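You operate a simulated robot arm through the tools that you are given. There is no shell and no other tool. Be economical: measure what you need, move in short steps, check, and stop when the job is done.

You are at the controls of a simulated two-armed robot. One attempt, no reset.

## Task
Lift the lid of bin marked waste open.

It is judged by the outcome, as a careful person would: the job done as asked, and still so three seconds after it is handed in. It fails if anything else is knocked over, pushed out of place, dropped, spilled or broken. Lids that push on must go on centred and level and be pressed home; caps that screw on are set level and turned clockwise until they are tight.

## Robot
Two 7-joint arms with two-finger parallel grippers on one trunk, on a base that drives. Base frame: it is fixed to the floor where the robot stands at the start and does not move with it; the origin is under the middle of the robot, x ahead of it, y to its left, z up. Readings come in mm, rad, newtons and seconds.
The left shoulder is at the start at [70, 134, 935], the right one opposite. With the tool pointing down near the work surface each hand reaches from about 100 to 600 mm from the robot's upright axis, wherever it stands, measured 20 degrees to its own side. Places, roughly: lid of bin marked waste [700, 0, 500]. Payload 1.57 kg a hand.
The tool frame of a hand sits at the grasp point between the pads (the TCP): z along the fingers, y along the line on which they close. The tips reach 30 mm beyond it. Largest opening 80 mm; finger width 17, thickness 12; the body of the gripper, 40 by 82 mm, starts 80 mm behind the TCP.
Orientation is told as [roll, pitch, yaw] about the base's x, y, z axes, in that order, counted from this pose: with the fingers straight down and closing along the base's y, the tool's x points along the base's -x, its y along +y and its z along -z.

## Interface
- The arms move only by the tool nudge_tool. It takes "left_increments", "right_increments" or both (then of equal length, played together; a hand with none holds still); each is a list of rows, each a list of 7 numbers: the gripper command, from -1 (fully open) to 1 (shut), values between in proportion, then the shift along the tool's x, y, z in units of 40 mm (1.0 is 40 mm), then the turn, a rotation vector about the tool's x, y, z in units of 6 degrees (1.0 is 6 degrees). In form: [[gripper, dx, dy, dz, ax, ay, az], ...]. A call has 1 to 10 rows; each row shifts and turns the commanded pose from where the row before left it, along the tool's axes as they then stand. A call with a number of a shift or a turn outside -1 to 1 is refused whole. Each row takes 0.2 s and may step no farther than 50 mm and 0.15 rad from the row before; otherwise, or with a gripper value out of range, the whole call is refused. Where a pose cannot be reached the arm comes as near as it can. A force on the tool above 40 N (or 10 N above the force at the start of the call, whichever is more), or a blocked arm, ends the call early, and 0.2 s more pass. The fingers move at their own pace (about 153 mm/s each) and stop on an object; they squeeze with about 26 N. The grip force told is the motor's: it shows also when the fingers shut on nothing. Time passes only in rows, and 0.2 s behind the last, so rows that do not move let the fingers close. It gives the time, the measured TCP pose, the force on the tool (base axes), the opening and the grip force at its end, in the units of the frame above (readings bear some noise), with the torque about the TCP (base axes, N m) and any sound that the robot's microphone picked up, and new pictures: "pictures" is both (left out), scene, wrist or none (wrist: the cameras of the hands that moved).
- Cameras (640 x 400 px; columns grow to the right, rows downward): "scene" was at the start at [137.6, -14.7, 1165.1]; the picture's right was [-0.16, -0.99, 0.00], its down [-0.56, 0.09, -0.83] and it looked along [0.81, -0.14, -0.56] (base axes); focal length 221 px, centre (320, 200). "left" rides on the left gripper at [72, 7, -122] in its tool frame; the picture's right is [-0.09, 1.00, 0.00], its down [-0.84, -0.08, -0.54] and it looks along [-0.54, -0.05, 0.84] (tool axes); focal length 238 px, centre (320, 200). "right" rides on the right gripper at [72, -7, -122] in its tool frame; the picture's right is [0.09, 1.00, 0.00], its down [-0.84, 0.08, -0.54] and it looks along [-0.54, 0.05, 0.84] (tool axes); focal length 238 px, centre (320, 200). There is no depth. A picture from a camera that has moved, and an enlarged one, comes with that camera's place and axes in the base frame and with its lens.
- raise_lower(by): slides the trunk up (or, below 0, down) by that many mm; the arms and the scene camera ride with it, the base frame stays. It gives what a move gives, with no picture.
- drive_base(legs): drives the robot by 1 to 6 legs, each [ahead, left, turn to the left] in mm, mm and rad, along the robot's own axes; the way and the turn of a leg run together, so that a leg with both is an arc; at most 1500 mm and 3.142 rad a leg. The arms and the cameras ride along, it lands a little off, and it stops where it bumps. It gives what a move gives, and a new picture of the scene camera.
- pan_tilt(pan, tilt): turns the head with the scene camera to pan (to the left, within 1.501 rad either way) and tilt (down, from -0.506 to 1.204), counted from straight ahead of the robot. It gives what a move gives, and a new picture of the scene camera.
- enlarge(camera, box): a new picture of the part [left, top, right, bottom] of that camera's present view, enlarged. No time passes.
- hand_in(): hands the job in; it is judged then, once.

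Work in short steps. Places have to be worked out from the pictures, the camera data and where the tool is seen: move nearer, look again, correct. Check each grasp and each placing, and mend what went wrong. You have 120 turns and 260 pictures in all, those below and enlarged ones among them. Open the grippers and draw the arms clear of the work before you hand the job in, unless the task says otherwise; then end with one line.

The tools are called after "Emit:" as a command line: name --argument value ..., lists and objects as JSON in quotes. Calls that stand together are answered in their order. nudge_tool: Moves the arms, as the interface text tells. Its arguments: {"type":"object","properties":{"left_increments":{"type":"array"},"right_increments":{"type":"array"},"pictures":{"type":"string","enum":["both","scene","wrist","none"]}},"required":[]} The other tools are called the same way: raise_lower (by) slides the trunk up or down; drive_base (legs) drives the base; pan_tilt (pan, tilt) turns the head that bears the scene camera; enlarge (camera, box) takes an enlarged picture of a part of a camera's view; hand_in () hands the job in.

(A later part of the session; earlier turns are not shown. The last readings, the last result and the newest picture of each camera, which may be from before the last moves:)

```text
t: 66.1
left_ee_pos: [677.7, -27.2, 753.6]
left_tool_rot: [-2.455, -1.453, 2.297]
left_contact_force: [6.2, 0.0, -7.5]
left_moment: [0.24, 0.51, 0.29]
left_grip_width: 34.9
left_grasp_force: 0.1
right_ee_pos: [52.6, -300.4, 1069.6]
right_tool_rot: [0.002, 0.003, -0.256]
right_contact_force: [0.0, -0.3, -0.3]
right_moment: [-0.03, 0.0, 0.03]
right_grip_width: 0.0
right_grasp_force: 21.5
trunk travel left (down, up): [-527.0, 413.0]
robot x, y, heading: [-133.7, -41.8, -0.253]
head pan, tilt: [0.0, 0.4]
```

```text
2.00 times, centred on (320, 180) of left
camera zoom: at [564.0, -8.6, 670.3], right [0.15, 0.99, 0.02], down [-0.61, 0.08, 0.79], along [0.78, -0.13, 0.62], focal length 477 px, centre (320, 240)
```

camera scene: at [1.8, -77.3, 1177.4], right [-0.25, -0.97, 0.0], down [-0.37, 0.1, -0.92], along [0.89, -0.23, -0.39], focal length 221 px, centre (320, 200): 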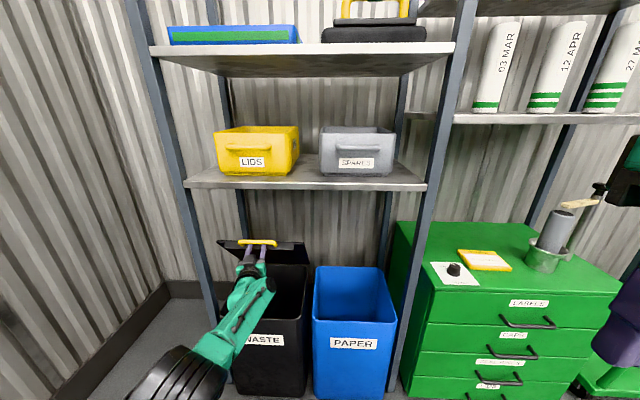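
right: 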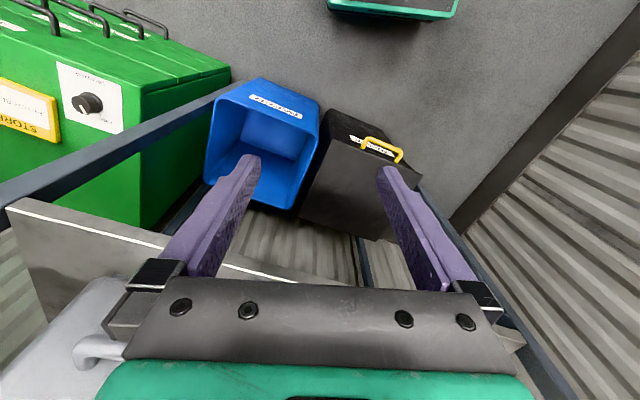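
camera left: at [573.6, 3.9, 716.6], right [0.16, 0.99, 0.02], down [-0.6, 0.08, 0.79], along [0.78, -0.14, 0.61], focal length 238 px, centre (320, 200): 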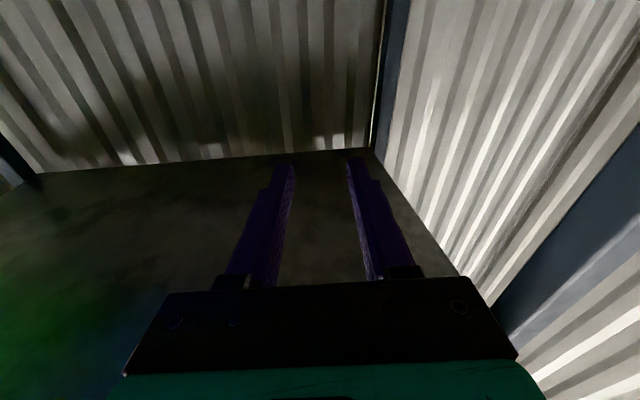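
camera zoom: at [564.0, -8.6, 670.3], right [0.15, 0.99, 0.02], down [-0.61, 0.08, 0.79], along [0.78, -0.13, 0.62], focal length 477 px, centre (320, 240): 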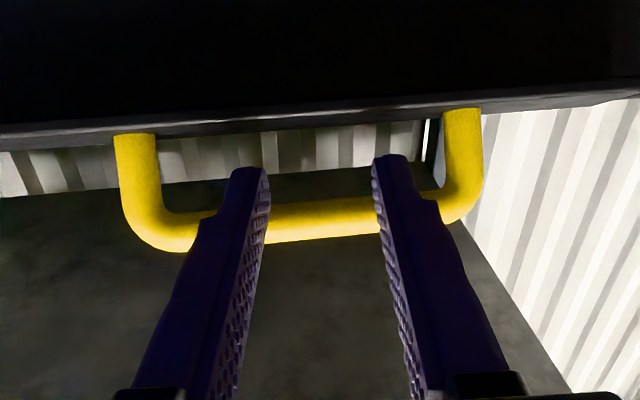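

About 55–60°. Now favouring forward motion: forward 32 / up 18 / forward 32.

Emit:
drive_base --legs '[[32, 0, 0]]'

Emit:
raise_lower --by 17

Emit:
drive_base --legs '[[32, 0, 0]]'

Emit:
enlarge --camera "left" --box '[160, 80, 480, 280]'

```text
t: 67.0
left_ee_pos: [708.4, -35.8, 757.0]
left_tool_rot: [-2.49, -1.449, 2.33]
left_contact_force: [-3.9, 2.0, 6.4]
left_moment: [-0.13, -0.13, -0.04]
left_grip_width: 36.1
left_grasp_force: 0.1
right_ee_pos: [81.1, -307.9, 1069.7]
right_tool_rot: [0.001, 0.001, -0.254]
right_contact_force: [0.4, 0.6, 0.4]
right_moment: [0.02, 0.0, -0.01]
right_grip_width: 0.0
right_grasp_force: 21.5
trunk travel left (down, up): [-527.0, 413.0]
robot x, y, heading: [-99.7, -51.9, -0.251]
head pan, tilt: [0.0, 0.4]
camera scene: at [36.2, -85.7, 1201.9], right [-0.25, -0.97, 0.0], down [-0.38, 0.1, -0.92], along [0.89, -0.23, -0.39], focal length 221 px, centre (320, 200)
```

scene: 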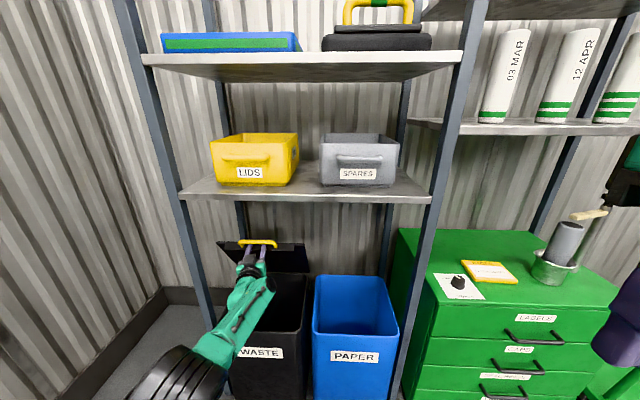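

```text
t: 67.6
left_ee_pos: [709.9, -34.9, 769.9]
left_tool_rot: [-2.45, -1.454, 2.289]
left_contact_force: [6.4, -1.5, -12.0]
left_moment: [0.25, 0.25, 0.13]
left_grip_width: 35.0
left_grasp_force: 0.0
right_ee_pos: [84.3, -308.4, 1086.4]
right_tool_rot: [-0.001, 0.007, -0.254]
right_contact_force: [0.1, 0.1, 0.2]
right_moment: [0.0, 0.0, -0.01]
right_grip_width: 0.0
right_grasp_force: 21.3
trunk travel left (down, up): [-544.0, 396.0]
robot x, y, heading: [-99.5, -49.0, -0.252]
head pan, tilt: [0.0, 0.4]
```

```text
t: 68.5
left_ee_pos: [740.4, -43.0, 775.1]
left_tool_rot: [-2.501, -1.446, 2.342]
left_contact_force: [-2.5, 0.9, 3.3]
left_moment: [0.03, -0.14, 0.11]
left_grip_width: 36.2
left_grasp_force: 0.1
right_ee_pos: [112.3, -315.1, 1085.8]
right_tool_rot: [0.001, 0.001, -0.257]
right_contact_force: [0.9, -0.6, -0.9]
right_moment: [0.0, -0.02, -0.01]
right_grip_width: 0.2
right_grasp_force: 21.6
trunk travel left (down, up): [-544.0, 396.0]
robot x, y, heading: [-68.1, -57.6, -0.257]
head pan, tilt: [0.0, 0.4]
camera scene: at [68.4, -93.5, 1218.7], right [-0.25, -0.97, 0.0], down [-0.38, 0.1, -0.92], along [0.89, -0.23, -0.39], focal length 221 px, centre (320, 200)
```

scene: 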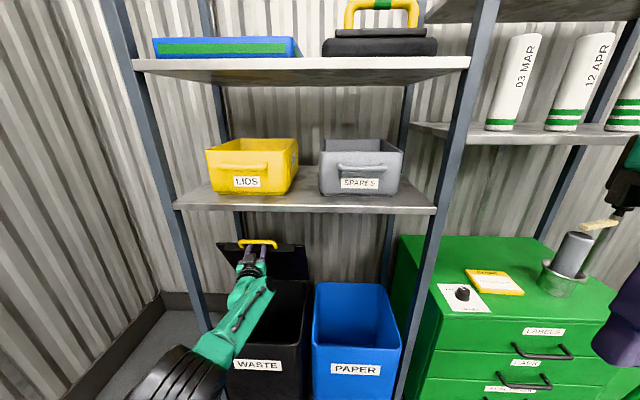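

```text
2.00 times, centred on (320, 180) of left
camera zoom: at [626.1, -25.3, 691.2], right [0.15, 0.99, 0.02], down [-0.62, 0.08, 0.78], along [0.77, -0.13, 0.62], focal length 477 px, centre (320, 240)
```

zoom: 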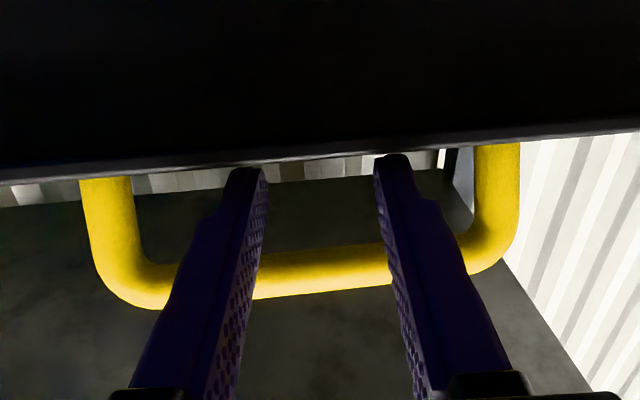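

About 65–70°. Now nearly pure forward: forward 35, up 8, forward 35.

Emit:
drive_base --legs '[[35, 0, 0]]'

Emit:
raise_lower --by 8

Emit:
drive_base --legs '[[35, 0, 0]]'

Emit:
enlarge --camera "left" --box '[160, 80, 480, 280]'

```text
t: 69.3
left_ee_pos: [768.2, -52.3, 787.4]
left_tool_rot: [-2.595, -1.433, 2.436]
left_contact_force: [-9.8, 3.2, 26.9]
left_moment: [0.49, -0.88, -0.06]
left_grip_width: 35.6
left_grasp_force: 0.1
right_ee_pos: [138.6, -324.7, 1088.2]
right_tool_rot: [0.001, -0.005, -0.255]
right_contact_force: [-0.1, -0.3, -0.2]
right_moment: [-0.03, 0.06, -0.01]
right_grip_width: 0.0
right_grasp_force: 21.4
trunk travel left (down, up): [-544.0, 396.0]
robot x, y, heading: [-35.9, -65.6, -0.255]
head pan, tilt: [0.0, 0.4]
camera scene: at [93.3, -101.8, 1220.0], right [-0.25, -0.97, 0.0], down [-0.37, 0.1, -0.92], along [0.89, -0.23, -0.38], focal length 221 px, centre (320, 200)
```

scene: 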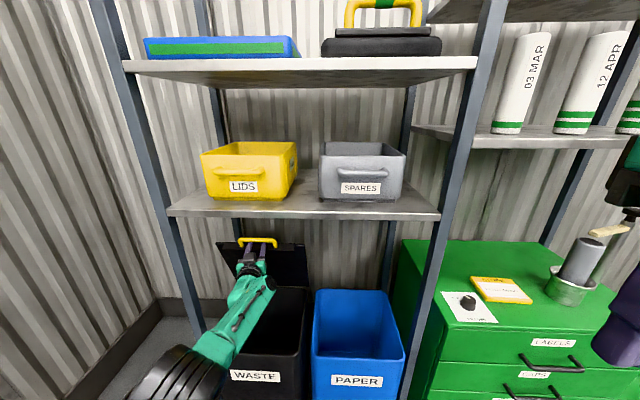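

```text
t: 69.9
left_ee_pos: [773.7, -51.4, 786.8]
left_tool_rot: [-2.54, -1.441, 2.383]
left_contact_force: [-0.4, 0.2, -1.0]
left_moment: [0.03, -0.01, 0.02]
left_grip_width: 35.8
left_grasp_force: 0.1
right_ee_pos: [147.4, -324.7, 1095.7]
right_tool_rot: [-0.001, 0.003, -0.255]
right_contact_force: [-0.3, 0.9, 0.1]
right_moment: [0.01, -0.02, -0.04]
right_grip_width: 0.0
right_grasp_force: 21.4
trunk travel left (down, up): [-552.0, 388.0]
robot x, y, heading: [-33.9, -66.8, -0.251]
head pan, tilt: [0.0, 0.4]
```

```text
t: 70.7
left_ee_pos: [805.1, -59.7, 792.6]
left_tool_rot: [-2.6, -1.431, 2.44]
left_contact_force: [-3.4, 1.9, 13.9]
left_moment: [0.46, 0.09, 0.16]
left_grip_width: 36.2
left_grasp_force: 0.1
right_ee_pos: [177.1, -332.0, 1095.5]
right_tool_rot: [0.001, -0.001, -0.255]
right_contact_force: [0.5, -0.1, 0.6]
right_moment: [0.01, 0.02, 0.02]
right_grip_width: 0.2
right_grasp_force: 21.3
trunk travel left (down, up): [-552.0, 388.0]
robot x, y, heading: [-2.6, -75.1, -0.254]
head pan, tilt: [0.0, 0.4]
camera scene: at [132.1, -110.7, 1227.2], right [-0.25, -0.97, 0.0], down [-0.37, 0.1, -0.92], along [0.89, -0.23, -0.39], focal length 221 px, centre (320, 200)
```

scene: 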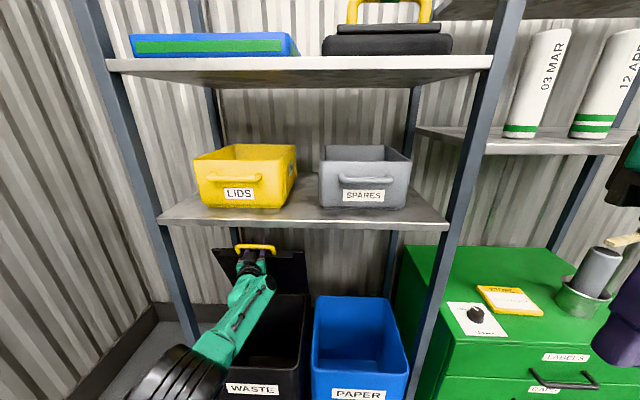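

```text
2.00 times, centred on (320, 180) of left
camera zoom: at [694.1, -42.9, 707.0], right [0.15, 0.99, 0.02], down [-0.63, 0.08, 0.77], along [0.76, -0.13, 0.64], focal length 477 px, centre (320, 240)
```

zoom: 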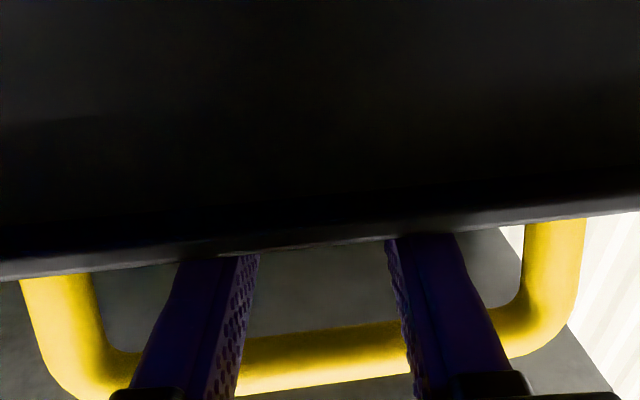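

The fingers now pass through the handle loop, and the skirt presses up on them, so more lift is needed. I'll raise 15, push forward 35, raise 10, then look.

Emit:
raise_lower --by 16

Emit:
drive_base --legs '[[30, 0, 0]]'

Emit:
enlarge --camera "scene" --box '[180, 220, 340, 320]'

Emit:
enlarge --camera "left" --box '[0, 0, 640, 400]'

```text
t: 71.4
left_ee_pos: [812.4, -62.1, 796.5]
left_tool_rot: [-2.523, -1.448, 2.365]
left_contact_force: [8.9, -5.8, -25.6]
left_moment: [0.71, -1.12, 0.46]
left_grip_width: 37.3
left_grasp_force: 0.5
right_ee_pos: [187.2, -334.1, 1109.5]
right_tool_rot: [0.0, 0.011, -0.256]
right_contact_force: [0.4, -0.7, -0.1]
right_moment: [0.04, 0.0, -0.01]
right_grip_width: 0.0
right_grasp_force: 21.4
trunk travel left (down, up): [-568.0, 372.0]
robot x, y, heading: [-3.9, -72.7, -0.253]
head pan, tilt: [0.0, 0.4]
```

```text
t: 72.2
left_ee_pos: [838.2, -68.4, 806.3]
left_tool_rot: [-2.581, -1.433, 2.423]
left_contact_force: [1.5, -3.3, -7.8]
left_moment: [0.23, -0.35, 0.11]
left_grip_width: 38.3
left_grasp_force: 1.2
right_ee_pos: [212.2, -340.7, 1110.3]
right_tool_rot: [0.0, 0.005, -0.255]
right_contact_force: [-0.6, -0.9, 0.2]
right_moment: [0.02, 0.02, 0.0]
right_grip_width: 0.3
right_grasp_force: 20.8
trunk travel left (down, up): [-568.0, 372.0]
robot x, y, heading: [27.0, -77.7, -0.249]
head pan, tilt: [0.0, 0.4]
camera scene: at [167.9, -119.1, 1242.3], right [-0.25, -0.97, 0.0], down [-0.38, 0.1, -0.92], along [0.89, -0.23, -0.39], focal length 221 px, centre (320, 200)
```

scene: 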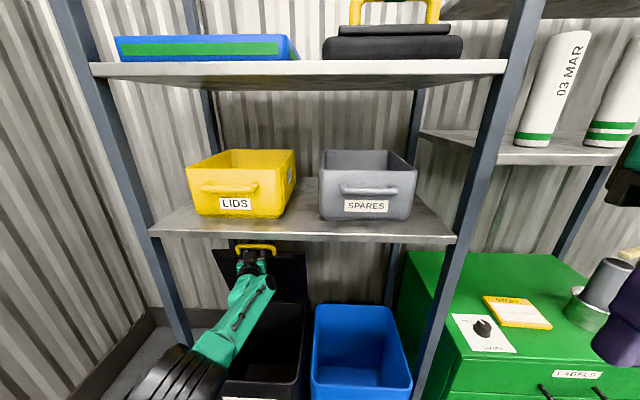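

```text
4.00 times, centred on (260, 270) of scene
camera zoom: at [167.9, -119.1, 1242.3], right [-0.25, -0.97, 0.0], down [-0.38, 0.1, -0.92], along [0.89, -0.23, -0.39], focal length 885 px, centre (560, -80)
```

zoom: 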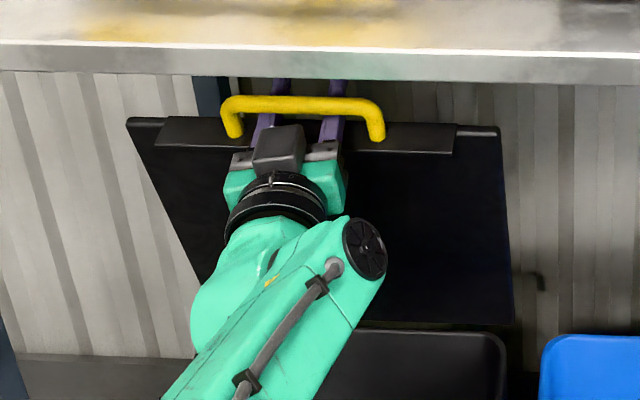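

```text
1.00 times, centred on (320, 200) of left
camera zoom: at [727.0, -51.3, 719.7], right [0.15, 0.99, 0.02], down [-0.63, 0.08, 0.77], along [0.76, -0.13, 0.64], focal length 238 px, centre (320, 200)
```

zoom: 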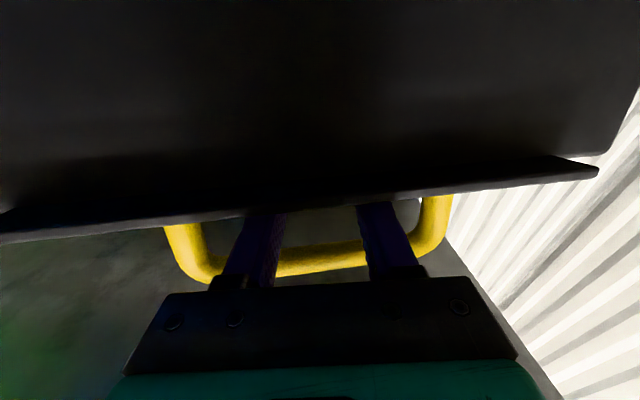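

The lid is around 70–75° and the palm is nearly at the bar. I'll check base clearance to the bins by looking down before driving further.

Emit:
pan_tilt --pan 0.0 --tilt 1.1

```text
t: 73.3
left_ee_pos: [838.3, -69.5, 805.5]
left_tool_rot: [-2.58, -1.434, 2.421]
left_contact_force: [1.1, -3.2, -10.0]
left_moment: [0.31, -0.41, 0.19]
left_grip_width: 37.5
left_grasp_force: 1.6
right_ee_pos: [210.4, -341.8, 1111.0]
right_tool_rot: [0.0, 0.006, -0.254]
right_contact_force: [0.1, -0.3, 0.8]
right_moment: [0.02, 0.05, 0.0]
right_grip_width: 0.0
right_grasp_force: 21.5
trunk travel left (down, up): [-568.0, 372.0]
robot x, y, heading: [22.9, -79.1, -0.254]
head pan, tilt: [0.0, 1.1]
camera scene: at [138.4, -111.3, 1185.5], right [-0.25, -0.97, 0.0], down [-0.86, 0.22, -0.45], along [0.44, -0.11, -0.89], focal length 221 px, centre (320, 200)
```

scene: 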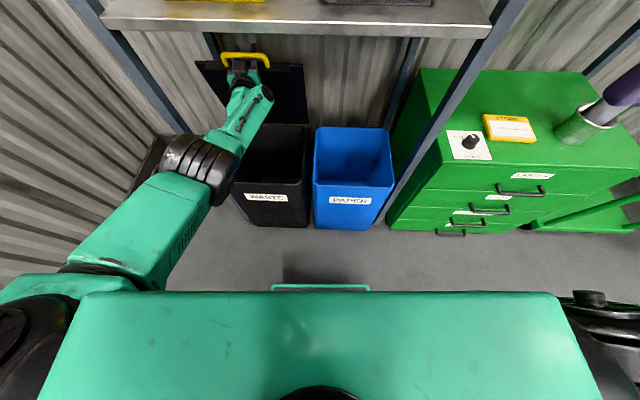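

The base has ample clearance to the bins (over 300 mm). Pushing forward 35, up 10, forward 35.

Emit:
drive_base --legs '[[35, 0, 0]]'

Emit:
raise_lower --by 8

Emit:
drive_base --legs '[[30, 0, 0]]'

Emit:
enlarge --camera "left" --box '[0, 0, 640, 400]'

```text
t: 74.1
left_ee_pos: [870.9, -76.2, 809.0]
left_tool_rot: [-2.589, -1.429, 2.433]
left_contact_force: [0.9, 0.2, -0.2]
left_moment: [0.01, 0.03, 0.02]
left_grip_width: 35.8
left_grasp_force: 0.0
right_ee_pos: [243.1, -348.7, 1112.0]
right_tool_rot: [0.0, 0.003, -0.255]
right_contact_force: [1.1, -0.3, -0.2]
right_moment: [0.0, 0.0, -0.03]
right_grip_width: 0.1
right_grasp_force: 21.1
trunk travel left (down, up): [-568.0, 372.0]
robot x, y, heading: [58.5, -91.7, -0.249]
head pan, tilt: [0.0, 1.1]
camera scene: at [169.8, -119.1, 1185.8], right [-0.25, -0.97, 0.0], down [-0.86, 0.22, -0.45], along [0.44, -0.11, -0.89], focal length 221 px, centre (320, 200)
```

scene: 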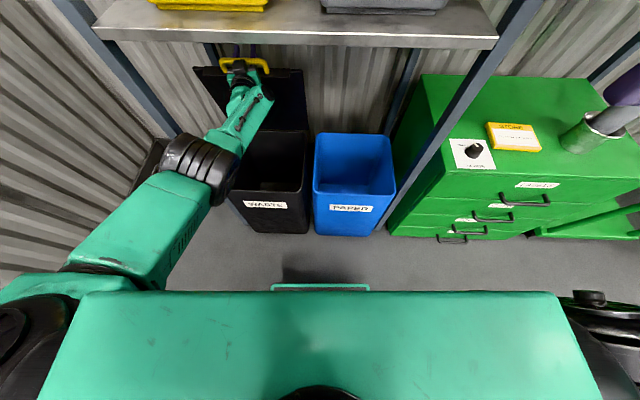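

```text
t: 74.7
left_ee_pos: [872.4, -76.0, 812.0]
left_tool_rot: [-2.563, -1.438, 2.405]
left_contact_force: [3.7, -2.3, -15.1]
left_moment: [0.33, -1.11, 0.22]
left_grip_width: 36.7
left_grasp_force: 0.0
right_ee_pos: [246.4, -350.2, 1118.9]
right_tool_rot: [0.0, 0.007, -0.255]
right_contact_force: [-0.4, 0.4, 0.8]
right_moment: [-0.01, -0.02, -0.02]
right_grip_width: 0.5
right_grasp_force: 21.5
trunk travel left (down, up): [-576.0, 364.0]
robot x, y, heading: [58.3, -88.6, -0.255]
head pan, tilt: [0.0, 1.1]
```

```text
t: 75.5
left_ee_pos: [900.7, -82.5, 817.7]
left_tool_rot: [-2.596, -1.429, 2.439]
left_contact_force: [0.0, 0.3, 0.3]
left_moment: [-0.03, 0.03, -0.03]
left_grip_width: 35.8
left_grasp_force: 0.0
right_ee_pos: [272.2, -356.6, 1119.0]
right_tool_rot: [-0.001, 0.002, -0.254]
right_contact_force: [-0.1, 0.6, 0.2]
right_moment: [-0.02, 0.04, 0.03]
right_grip_width: 0.0
right_grasp_force: 21.0
trunk travel left (down, up): [-576.0, 364.0]
robot x, y, heading: [86.8, -98.2, -0.249]
head pan, tilt: [0.0, 1.1]
camera scene: at [199.2, -126.6, 1193.8], right [-0.25, -0.97, 0.0], down [-0.86, 0.22, -0.45], along [0.44, -0.11, -0.89], focal length 221 px, centre (320, 200)
```

scene: 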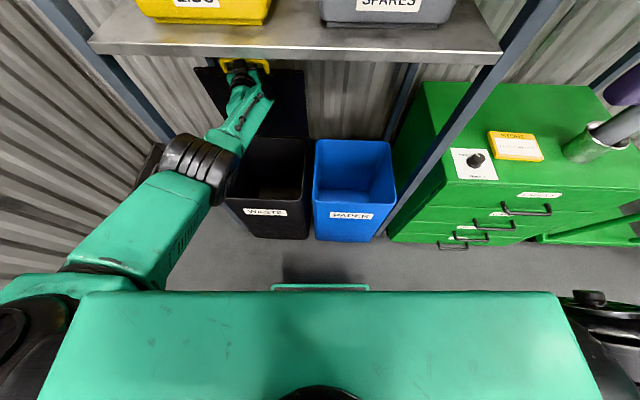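

```text
1.00 times, centred on (320, 200) of left
camera zoom: at [788.8, -66.2, 730.8], right [0.15, 0.99, 0.02], down [-0.64, 0.08, 0.77], along [0.76, -0.13, 0.64], focal length 238 px, centre (320, 200)
```

zoom: 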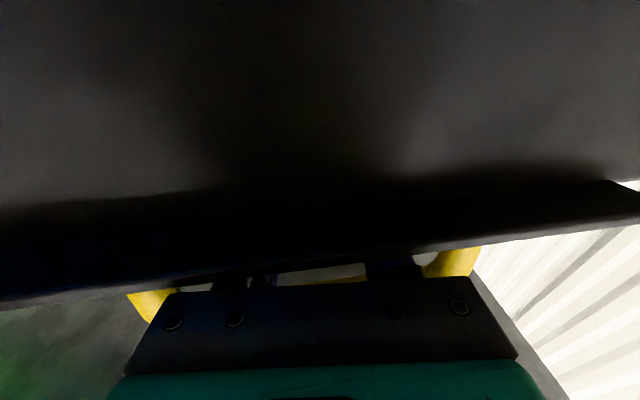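

The palm now pushes the bar, with the lid at about 77° and no excess force. Continuing forward.

Emit:
drive_base --legs '[[35, 0, 0]]'

Emit:
raise_lower --by 4

Emit:
drive_base --legs '[[25, 0, 0]]'

Emit:
enlarge --camera "left" --box '[0, 0, 640, 400]'

```text
t: 76.4
left_ee_pos: [933.4, -92.6, 820.0]
left_tool_rot: [-2.604, -1.425, 2.446]
left_contact_force: [-0.7, 1.2, 5.3]
left_moment: [0.24, 0.24, -0.3]
left_grip_width: 35.8
left_grasp_force: 0.1
right_ee_pos: [304.2, -363.9, 1118.8]
right_tool_rot: [0.0, 0.003, -0.256]
right_contact_force: [0.3, -0.1, -0.8]
right_moment: [0.04, 0.01, -0.05]
right_grip_width: 0.0
right_grasp_force: 21.6
trunk travel left (down, up): [-576.0, 364.0]
robot x, y, heading: [122.6, -106.2, -0.251]
head pan, tilt: [0.0, 1.1]
camera scene: at [231.8, -134.9, 1193.7], right [-0.25, -0.97, 0.0], down [-0.86, 0.22, -0.45], along [0.44, -0.11, -0.89], focal length 221 px, centre (320, 200)
```

scene: 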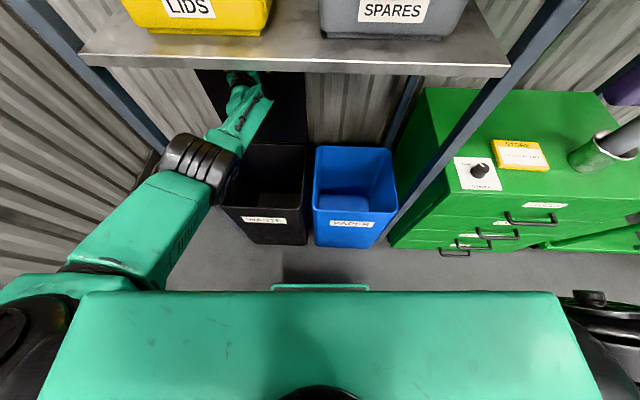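

```text
t: 76.9
left_ee_pos: [934.1, -92.4, 821.2]
left_tool_rot: [-2.599, -1.427, 2.444]
left_contact_force: [0.2, 0.2, -4.2]
left_moment: [0.08, -0.28, 0.02]
left_grip_width: 36.3
left_grasp_force: 0.1
right_ee_pos: [306.1, -365.0, 1123.1]
right_tool_rot: [0.0, 0.003, -0.256]
right_contact_force: [0.4, 0.5, -0.3]
right_moment: [0.01, -0.02, 0.03]
right_grip_width: 0.0
right_grasp_force: 21.3
trunk travel left (down, up): [-580.0, 360.0]
robot x, y, heading: [120.9, -104.4, -0.251]
head pan, tilt: [0.0, 1.1]
```

```text
t: 77.7
left_ee_pos: [960.2, -97.2, 820.8]
left_tool_rot: [-2.59, -1.429, 2.435]
left_contact_force: [-0.6, -0.4, -8.3]
left_moment: [0.19, -0.45, 0.03]
left_grip_width: 36.0
left_grasp_force: 0.0
right_ee_pos: [330.2, -371.9, 1123.2]
right_tool_rot: [0.0, 0.005, -0.255]
right_contact_force: [-0.2, 0.2, 0.0]
right_moment: [-0.03, -0.01, 0.0]
right_grip_width: 0.1
right_grasp_force: 21.2
trunk travel left (down, up): [-580.0, 360.0]
robot x, y, heading: [143.9, -109.9, -0.25]
head pan, tilt: [0.0, 1.1]
camera scene: at [258.4, -141.5, 1197.4], right [-0.25, -0.97, 0.0], down [-0.86, 0.22, -0.45], along [0.44, -0.11, -0.89], focal length 221 px, centre (320, 200)
```

scene: 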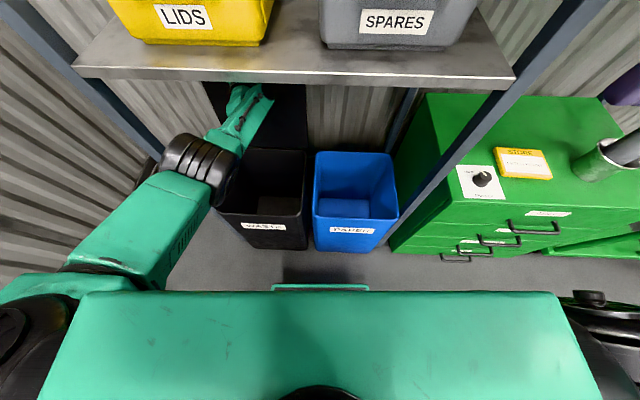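

```text
1.00 times, centred on (320, 200) of left
camera zoom: at [847.3, -80.8, 733.2], right [0.15, 0.99, 0.02], down [-0.63, 0.08, 0.77], along [0.76, -0.13, 0.64], focal length 238 px, centre (320, 200)
```

zoom: 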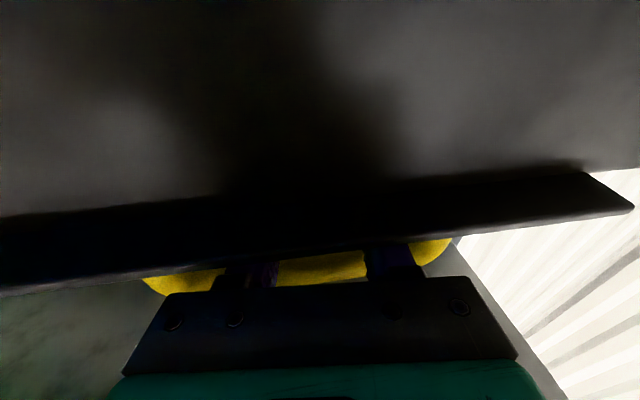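

About 86° now. Forward in two 20 mm steps, watching for contact at the wall.

Emit:
drive_base --legs '[[20, 0, 0]]'

Emit:
drive_base --legs '[[20, 0, 0]]'

Emit:
enlarge --camera "left" --box '[0, 0, 640, 400]'

```text
t: 78.5
left_ee_pos: [977.0, -103.0, 818.9]
left_tool_rot: [-2.588, -1.431, 2.433]
left_contact_force: [-3.7, -1.8, -12.9]
left_moment: [1.11, -0.44, 0.53]
left_grip_width: 36.8
left_grasp_force: 0.6
right_ee_pos: [351.2, -375.7, 1122.1]
right_tool_rot: [0.0, 0.005, -0.255]
right_contact_force: [-0.3, 0.0, 0.2]
right_moment: [0.0, 0.05, -0.01]
right_grip_width: 0.0
right_grasp_force: 21.2
trunk travel left (down, up): [-580.0, 360.0]
robot x, y, heading: [158.3, -118.6, -0.252]
head pan, tilt: [0.0, 1.1]
camera scene: at [277.5, -146.9, 1197.4], right [-0.25, -0.97, 0.0], down [-0.86, 0.22, -0.45], along [0.44, -0.11, -0.89], focal length 221 px, centre (320, 200)
```

scene: 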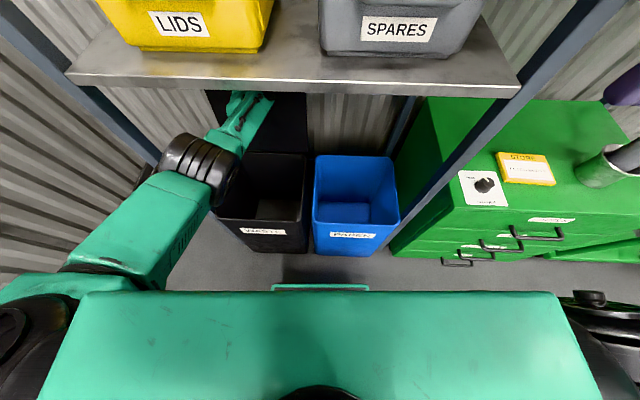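

```text
t: 79.4
left_ee_pos: [992.0, -106.3, 818.8]
left_tool_rot: [-2.69, -1.442, 2.532]
left_contact_force: [0.1, 0.5, 1.6]
left_moment: [0.48, 0.16, 0.06]
left_grip_width: 36.1
left_grasp_force: 0.0
right_ee_pos: [364.6, -379.9, 1122.0]
right_tool_rot: [-0.001, 0.0, -0.254]
right_contact_force: [0.4, -0.2, 1.0]
right_moment: [0.04, -0.01, -0.01]
right_grip_width: 0.0
right_grasp_force: 21.3
trunk travel left (down, up): [-580.0, 360.0]
robot x, y, heading: [184.0, -121.5, -0.255]
head pan, tilt: [0.0, 1.1]
stopped in leg 1: the force on the tool passed its limit (the readings are from after the stop); the commanded pose is now the measured one
camera scene: at [290.8, -150.7, 1197.9], right [-0.25, -0.97, 0.0], down [-0.86, 0.22, -0.45], along [0.44, -0.11, -0.89], focal length 221 px, centre (320, 200)
```

scene: 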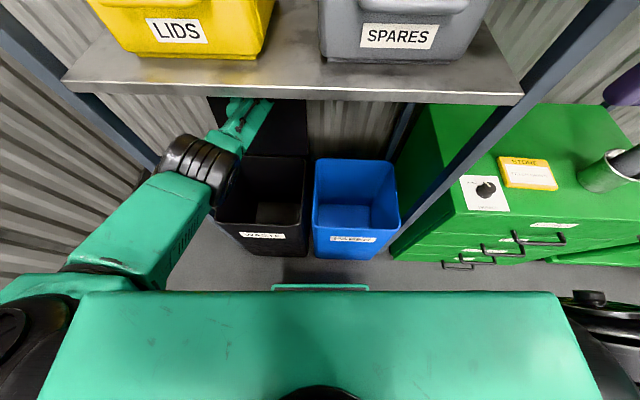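

```text
1.00 times, centred on (320, 200) of left
camera zoom: at [879.3, -88.2, 731.4], right [0.15, 0.99, 0.04], down [-0.63, 0.07, 0.77], along [0.76, -0.14, 0.64], focal length 238 px, centre (320, 200)
```

zoom: 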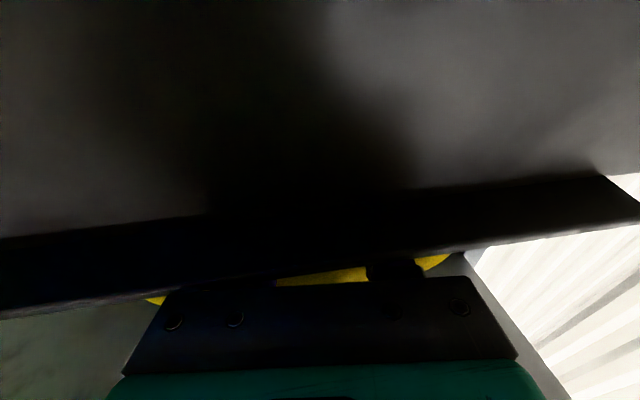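

The force limit tripped at about 90°. I'll look at the lid from the head camera to judge its angle and what was hit.

Emit:
pan_tilt --pan 0.15 --tilt 0.75

Emit:
enlarge --camera "scene" --box '[200, 150, 440, 300]'

```text
t: 80.2
left_ee_pos: [991.7, -106.7, 818.4]
left_tool_rot: [-2.677, -1.44, 2.521]
left_contact_force: [-0.1, 1.3, 2.9]
left_moment: [0.58, 0.22, -0.01]
left_grip_width: 35.9
left_grasp_force: 0.0
right_ee_pos: [363.7, -380.8, 1122.5]
right_tool_rot: [0.0, 0.001, -0.256]
right_contact_force: [0.1, -0.6, 0.0]
right_moment: [0.0, 0.02, -0.02]
right_grip_width: 0.0
right_grasp_force: 21.2
trunk travel left (down, up): [-580.0, 360.0]
robot x, y, heading: [181.6, -120.0, -0.252]
head pan, tilt: [0.15, 0.75]
camera scene: at [311.4, -143.1, 1223.6], right [-0.1, -0.99, 0.0], down [-0.68, 0.07, -0.73], along [0.73, -0.07, -0.68], focal length 221 px, centre (320, 200)
```

scene: 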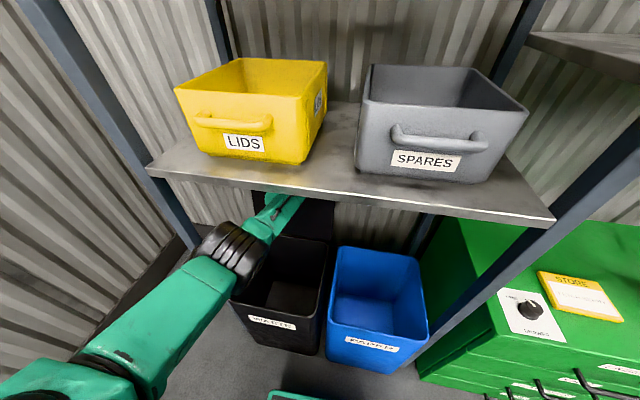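

```text
2.67 times, centred on (320, 225) of scene
camera zoom: at [311.4, -143.1, 1223.6], right [-0.1, -0.99, 0.0], down [-0.68, 0.07, -0.73], along [0.73, -0.07, -0.68], focal length 590 px, centre (320, 133)
```

zoom: 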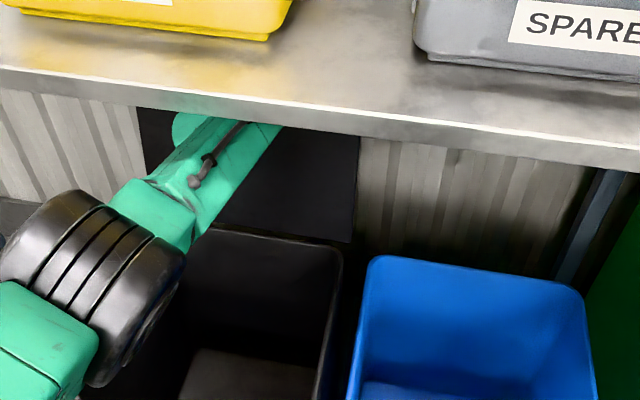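

I estimate the lid edge is a few degrees beyond the hinge line. I'll test by withdrawing the fingers 24 mm along their own axis and checking that the lid stays put.

Emit:
nudge_tool --left_increments '[[0.1, 0, 0, -0.3, 0, 0, 0], [0.1, 0, 0, -0.3, 0, 0, 0], [0.1, 0, 0, 0, 0, 0, 0]]' --pictures "wrist"

```text
t: 81.0
left_ee_pos: [984.1, -105.8, 818.1]
left_tool_rot: [-2.686, -1.44, 2.524]
left_contact_force: [1.6, 1.0, 7.5]
left_moment: [0.36, 0.41, -0.08]
left_grip_width: 36.4
left_grasp_force: 0.9
left hand out of reach, approached as far as the arm can: row 1, 2
right_ee_pos: [363.6, -380.7, 1121.5]
right_tool_rot: [-0.001, 0.001, -0.254]
right_contact_force: [-0.1, -0.4, 0.3]
right_moment: [0.0, 0.02, -0.02]
right_grip_width: 0.0
right_grasp_force: 21.5
trunk travel left (down, up): [-580.0, 360.0]
robot x, y, heading: [184.8, -121.6, -0.25]
head pan, tilt: [0.15, 0.75]
camera left: at [872.2, -87.0, 732.0], right [0.15, 0.99, 0.03], down [-0.63, 0.07, 0.77], along [0.76, -0.14, 0.64], focal length 238 px, centre (320, 200)
```

left: 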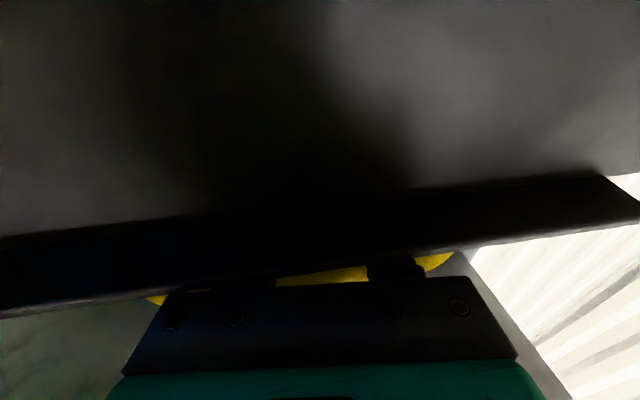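

The arm is at a reach limit, so I'll use the base. The skirt presses up slightly (7 N); I'll raise 6 mm to relieve it, then push 20 mm more to get clearly past vertical.

Emit:
raise_lower --by 6

Emit:
drive_base --legs '[[20, 0, 0]]'

Emit:
enlarge --camera "left" --box '[0, 0, 640, 400]'

```text
t: 81.6
left_ee_pos: [985.7, -106.4, 817.8]
left_tool_rot: [-2.642, -1.448, 2.487]
left_contact_force: [-1.3, -0.7, -8.7]
left_moment: [0.17, -0.49, 0.01]
left_grip_width: 36.5
left_grasp_force: 0.0
right_ee_pos: [365.9, -380.0, 1128.4]
right_tool_rot: [-0.002, 0.005, -0.254]
right_contact_force: [0.6, 0.2, 0.6]
right_moment: [-0.04, 0.01, 0.01]
right_grip_width: 0.0
right_grasp_force: 21.4
trunk travel left (down, up): [-586.0, 354.0]
robot x, y, heading: [179.2, -123.9, -0.254]
head pan, tilt: [0.15, 0.75]
```

```text
t: 82.4
left_ee_pos: [993.6, -106.8, 817.9]
left_tool_rot: [-2.666, -1.453, 2.512]
left_contact_force: [-9.7, 2.3, 2.4]
left_moment: [0.09, 0.42, -0.52]
left_grip_width: 36.2
left_grasp_force: 0.0
right_ee_pos: [375.4, -382.6, 1129.5]
right_tool_rot: [0.0, 0.003, -0.254]
right_contact_force: [0.4, 0.2, -0.3]
right_moment: [-0.01, -0.01, -0.01]
right_grip_width: 0.1
right_grasp_force: 21.4
trunk travel left (down, up): [-586.0, 354.0]
robot x, y, heading: [193.3, -127.3, -0.245]
head pan, tilt: [0.15, 0.75]
stopped in leg 1: the force on the tool passed its limit (the readings are from after the stop); the commanded pose is now the measured one
camera scene: at [322.0, -145.9, 1230.0], right [-0.1, -0.99, 0.0], down [-0.68, 0.07, -0.73], along [0.73, -0.07, -0.68], focal length 221 px, centre (320, 200)
```

scene: 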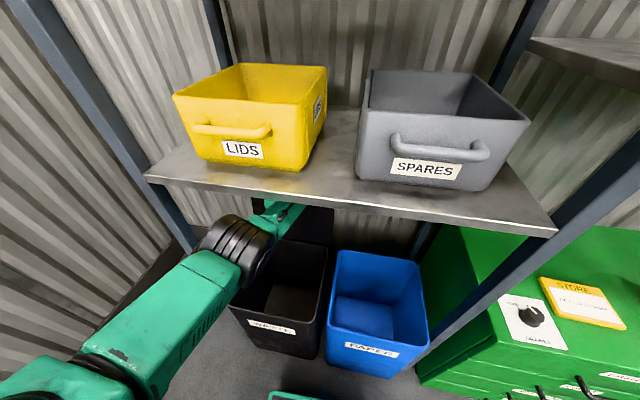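

```text
1.00 times, centred on (320, 200) of left
camera zoom: at [880.8, -88.3, 732.2], right [0.15, 0.99, 0.04], down [-0.62, 0.06, 0.78], along [0.77, -0.14, 0.63], focal length 238 px, centre (320, 200)
```

zoom: 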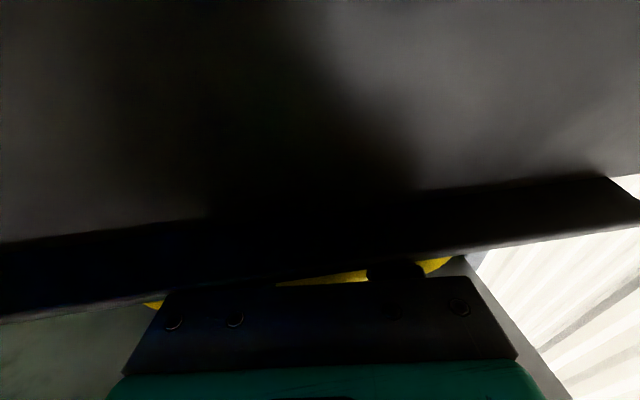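

It stops at the same x, a hard stop at the wall or the lid's own limit. Now withdrawing 30 mm with the base to see whether the lid stays.

Emit:
drive_base --legs '[[-30, 0, 0]]'

Emit:
enlarge --camera "left" --box '[0, 0, 640, 400]'

```text
t: 83.2
left_ee_pos: [963.6, -100.3, 818.1]
left_tool_rot: [-2.685, -1.453, 2.53]
left_contact_force: [-0.8, 0.9, 8.8]
left_moment: [0.37, 0.53, -0.08]
left_grip_width: 36.7
left_grasp_force: 0.6
right_ee_pos: [346.3, -376.3, 1129.2]
right_tool_rot: [0.0, 0.0, -0.256]
right_contact_force: [0.6, 0.0, 0.0]
right_moment: [0.03, -0.04, -0.01]
right_grip_width: 0.0
right_grasp_force: 21.7
trunk travel left (down, up): [-586.0, 354.0]
robot x, y, heading: [165.5, -114.1, -0.252]
head pan, tilt: [0.15, 0.75]
camera scene: at [292.8, -139.0, 1230.1], right [-0.1, -0.99, 0.0], down [-0.68, 0.07, -0.73], along [0.73, -0.07, -0.68], focal length 221 px, centre (320, 200)
```

scene: 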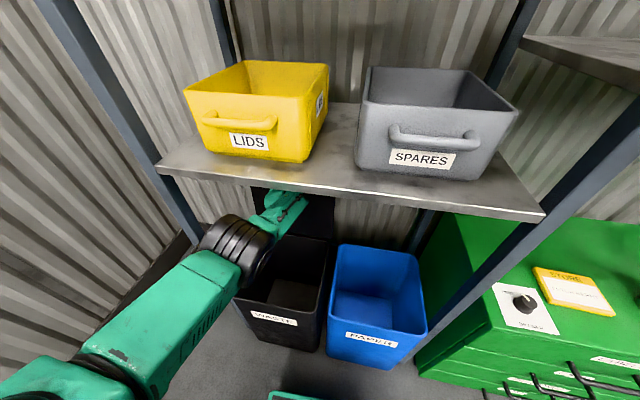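

```text
1.00 times, centred on (320, 200) of left
camera zoom: at [852.1, -80.9, 733.2], right [0.15, 0.99, 0.04], down [-0.63, 0.06, 0.78], along [0.77, -0.14, 0.63], focal length 238 px, centre (320, 200)
```

zoom: 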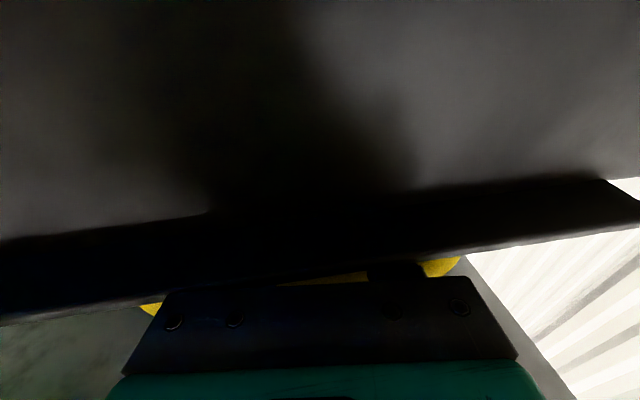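

The lid was dragged back with the fingers, which are wedged in the loop with the skirt pushing up 9 N. I'll push forward again, relieve the vertical force, then withdraw.

Emit:
drive_base --legs '[[24, 0, 0]]'

Emit:
nudge_tool --left_increments '[[0.1, 0, 0, 0, 0, 0, 0]]' --pictures "none"

```text
t: 84.0
left_ee_pos: [989.8, -105.4, 816.9]
left_tool_rot: [-2.687, -1.45, 2.532]
left_contact_force: [1.4, -0.6, 6.9]
left_moment: [0.3, 0.39, -0.06]
left_grip_width: 36.0
left_grasp_force: 0.4
right_ee_pos: [371.3, -382.2, 1127.9]
right_tool_rot: [-0.001, 0.003, -0.255]
right_contact_force: [0.6, -1.4, 0.5]
right_moment: [0.02, 0.05, -0.01]
right_grip_width: 0.1
right_grasp_force: 21.0
trunk travel left (down, up): [-586.0, 354.0]
robot x, y, heading: [184.5, -125.6, -0.249]
head pan, tilt: [0.15, 0.75]
camera scene: at [319.1, -145.1, 1229.6], right [-0.1, -0.99, 0.0], down [-0.68, 0.07, -0.73], along [0.73, -0.07, -0.68], focal length 221 px, centre (320, 200)
```

scene: 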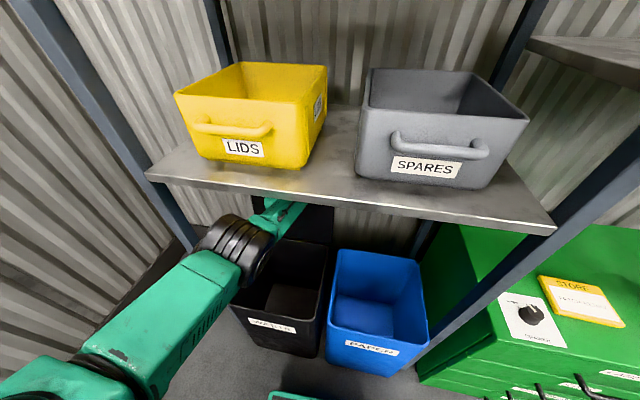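

```text
t: 84.5
left_ee_pos: [989.9, -104.1, 817.8]
left_tool_rot: [-2.68, -1.454, 2.524]
left_contact_force: [0.6, 0.1, 0.6]
left_moment: [-0.01, 0.01, -0.02]
left_grip_width: 36.2
left_grasp_force: 0.1
right_ee_pos: [372.4, -381.9, 1128.0]
right_tool_rot: [-0.001, 0.004, -0.254]
right_contact_force: [0.2, -0.3, -0.1]
right_moment: [0.0, 0.01, 0.0]
right_grip_width: 0.0
right_grasp_force: 20.9
trunk travel left (down, up): [-586.0, 354.0]
robot x, y, heading: [187.0, -122.6, -0.247]
head pan, tilt: [0.15, 0.75]
```

Force is now zero. Withdrawing 25 mm again to see whether the lid stays.

Emit:
drive_base --legs '[[-25, 0, 0]]'

Emit:
enlarge --camera "left" --box '[0, 0, 640, 400]'

```text
t: 85.3
left_ee_pos: [967.3, -100.3, 818.6]
left_tool_rot: [-2.686, -1.453, 2.532]
left_contact_force: [0.3, -0.3, 0.7]
left_moment: [0.09, 0.05, -0.01]
left_grip_width: 36.2
left_grasp_force: 0.4
right_ee_pos: [347.7, -375.5, 1128.3]
right_tool_rot: [0.001, 0.003, -0.254]
right_contact_force: [0.7, 0.6, -0.1]
right_moment: [-0.01, 0.02, 0.02]
right_grip_width: 0.2
right_grasp_force: 21.1
trunk travel left (down, up): [-586.0, 354.0]
robot x, y, heading: [162.8, -117.0, -0.249]
head pan, tilt: [0.15, 0.75]
camera scene: at [294.7, -139.0, 1229.7], right [-0.1, -0.99, 0.0], down [-0.68, 0.07, -0.73], along [0.73, -0.07, -0.68], focal length 221 px, centre (320, 200)
```

scene: 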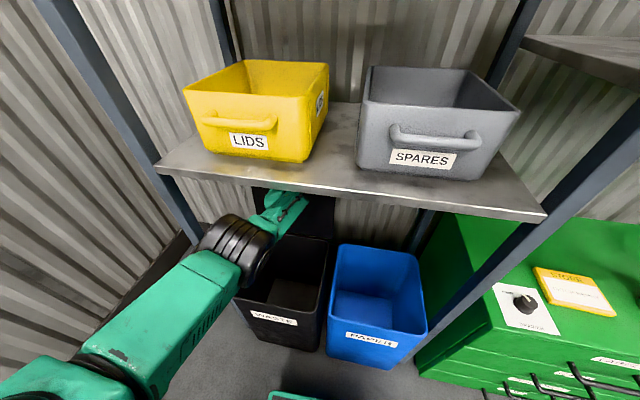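

```text
1.00 times, centred on (320, 200) of left
camera zoom: at [853.4, -80.7, 732.5], right [0.15, 0.99, 0.04], down [-0.63, 0.06, 0.78], along [0.77, -0.14, 0.63], focal length 238 px, centre (320, 200)
```

zoom: 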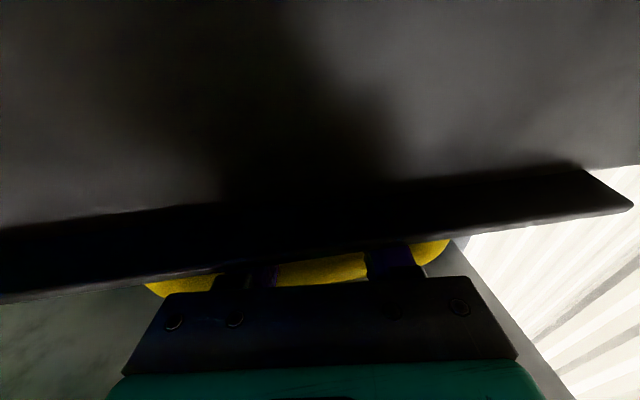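

The fingers slipped about 8 mm relative to the loop this time. I'll withdraw along the finger slope: lower 3 mm, back 20 mm, then check.

Emit:
raise_lower --by -3

Emit:
drive_base --legs '[[-20, 0, 0]]'

Emit:
enlarge --camera "left" --box '[0, 0, 640, 400]'

```text
t: 85.8
left_ee_pos: [966.0, -99.1, 816.4]
left_tool_rot: [-2.703, -1.448, 2.55]
left_contact_force: [0.6, 1.1, 7.3]
left_moment: [0.32, 0.33, -0.05]
left_grip_width: 36.4
left_grasp_force: 0.2
right_ee_pos: [347.4, -375.1, 1125.9]
right_tool_rot: [0.002, 0.001, -0.255]
right_contact_force: [-0.7, -0.7, -0.9]
right_moment: [0.01, 0.0, 0.0]
right_grip_width: 0.0
right_grasp_force: 21.1
trunk travel left (down, up): [-583.0, 357.0]
robot x, y, heading: [162.9, -120.6, -0.255]
head pan, tilt: [0.15, 0.75]
```

```text
t: 86.6
left_ee_pos: [946.5, -95.6, 816.4]
left_tool_rot: [-2.701, -1.451, 2.547]
left_contact_force: [0.9, 3.2, 11.2]
left_moment: [0.45, 0.51, -0.17]
left_grip_width: 38.4
left_grasp_force: 1.1
right_ee_pos: [325.6, -371.8, 1126.0]
right_tool_rot: [-0.001, -0.001, -0.255]
right_contact_force: [-0.1, 0.1, -0.3]
right_moment: [0.0, 0.0, 0.02]
right_grip_width: 0.0
right_grasp_force: 20.9
trunk travel left (down, up): [-583.0, 357.0]
robot x, y, heading: [145.7, -113.9, -0.249]
head pan, tilt: [0.15, 0.75]
camera scene: at [273.1, -133.8, 1227.1], right [-0.1, -0.99, 0.0], down [-0.68, 0.07, -0.73], along [0.73, -0.07, -0.68], focal length 221 px, centre (320, 200)
```

scene: 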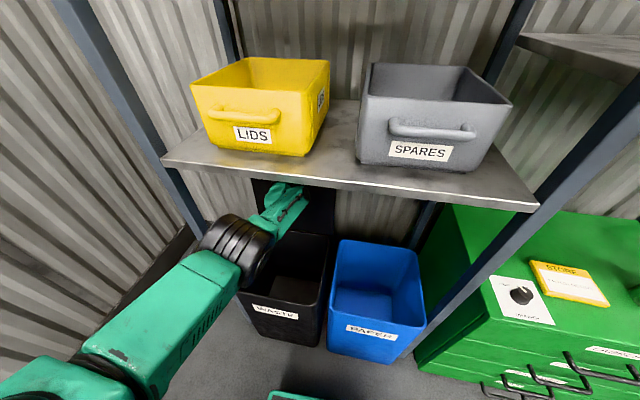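

```text
1.00 times, centred on (320, 200) of left
camera zoom: at [833.1, -75.4, 731.5], right [0.15, 0.99, 0.04], down [-0.63, 0.06, 0.78], along [0.76, -0.14, 0.63], focal length 238 px, centre (320, 200)
```

zoom: 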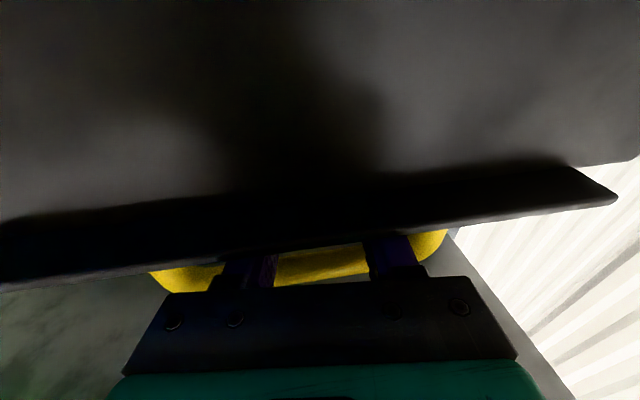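

From the lid corner's position I estimate about 100° open at the stop and still about 96° now, so it's past vertical and only friction drags it. I'll raise 4 mm to relieve the skirt contact, then withdraw further.

Emit:
raise_lower --by 4

Emit:
drive_base --legs '[[-15, 0, 0]]'

Emit:
enlarge --camera "left" --box '[0, 0, 640, 400]'

```text
t: 87.1
left_ee_pos: [947.9, -94.1, 817.9]
left_tool_rot: [-2.686, -1.453, 2.531]
left_contact_force: [-0.3, -0.2, 0.3]
left_moment: [0.03, 0.0, -0.02]
left_grip_width: 36.2
left_grasp_force: 0.1
right_ee_pos: [329.1, -370.9, 1129.5]
right_tool_rot: [-0.001, 0.003, -0.254]
right_contact_force: [0.0, -0.8, 0.0]
right_moment: [-0.05, -0.01, 0.0]
right_grip_width: 0.0
right_grasp_force: 21.3
trunk travel left (down, up): [-587.0, 353.0]
robot x, y, heading: [141.9, -112.8, -0.254]
head pan, tilt: [0.15, 0.75]
```

```text
t: 87.9
left_ee_pos: [934.2, -90.5, 816.7]
left_tool_rot: [-2.676, -1.456, 2.523]
left_contact_force: [-0.8, -0.1, -8.0]
left_moment: [0.22, -0.14, 0.0]
left_grip_width: 35.4
left_grasp_force: 0.0
right_ee_pos: [317.5, -367.7, 1129.4]
right_tool_rot: [-0.002, 0.005, -0.256]
right_contact_force: [0.5, -0.5, 0.0]
right_moment: [-0.01, 0.0, -0.02]
right_grip_width: 0.0
right_grasp_force: 21.3
trunk travel left (down, up): [-587.0, 353.0]
robot x, y, heading: [133.8, -104.5, -0.247]
head pan, tilt: [0.15, 0.75]
camera scene: at [263.9, -130.5, 1230.3], right [-0.1, -0.99, 0.0], down [-0.68, 0.07, -0.73], along [0.73, -0.07, -0.68], focal length 221 px, centre (320, 200)
```

scene: 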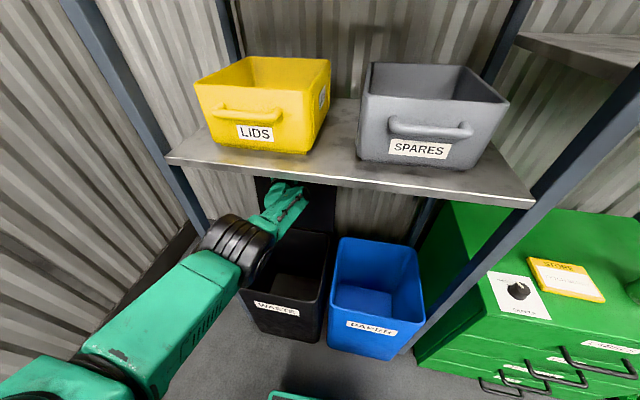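

```text
1.00 times, centred on (320, 200) of left
camera zoom: at [821.3, -71.8, 731.4], right [0.15, 0.99, 0.04], down [-0.62, 0.06, 0.78], along [0.77, -0.14, 0.62], focal length 238 px, centre (320, 200)
```

zoom: 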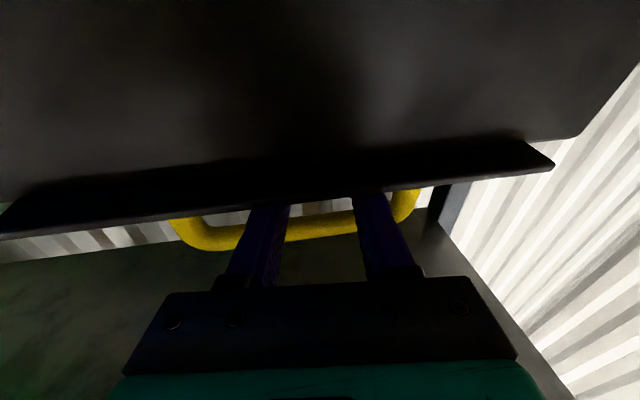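

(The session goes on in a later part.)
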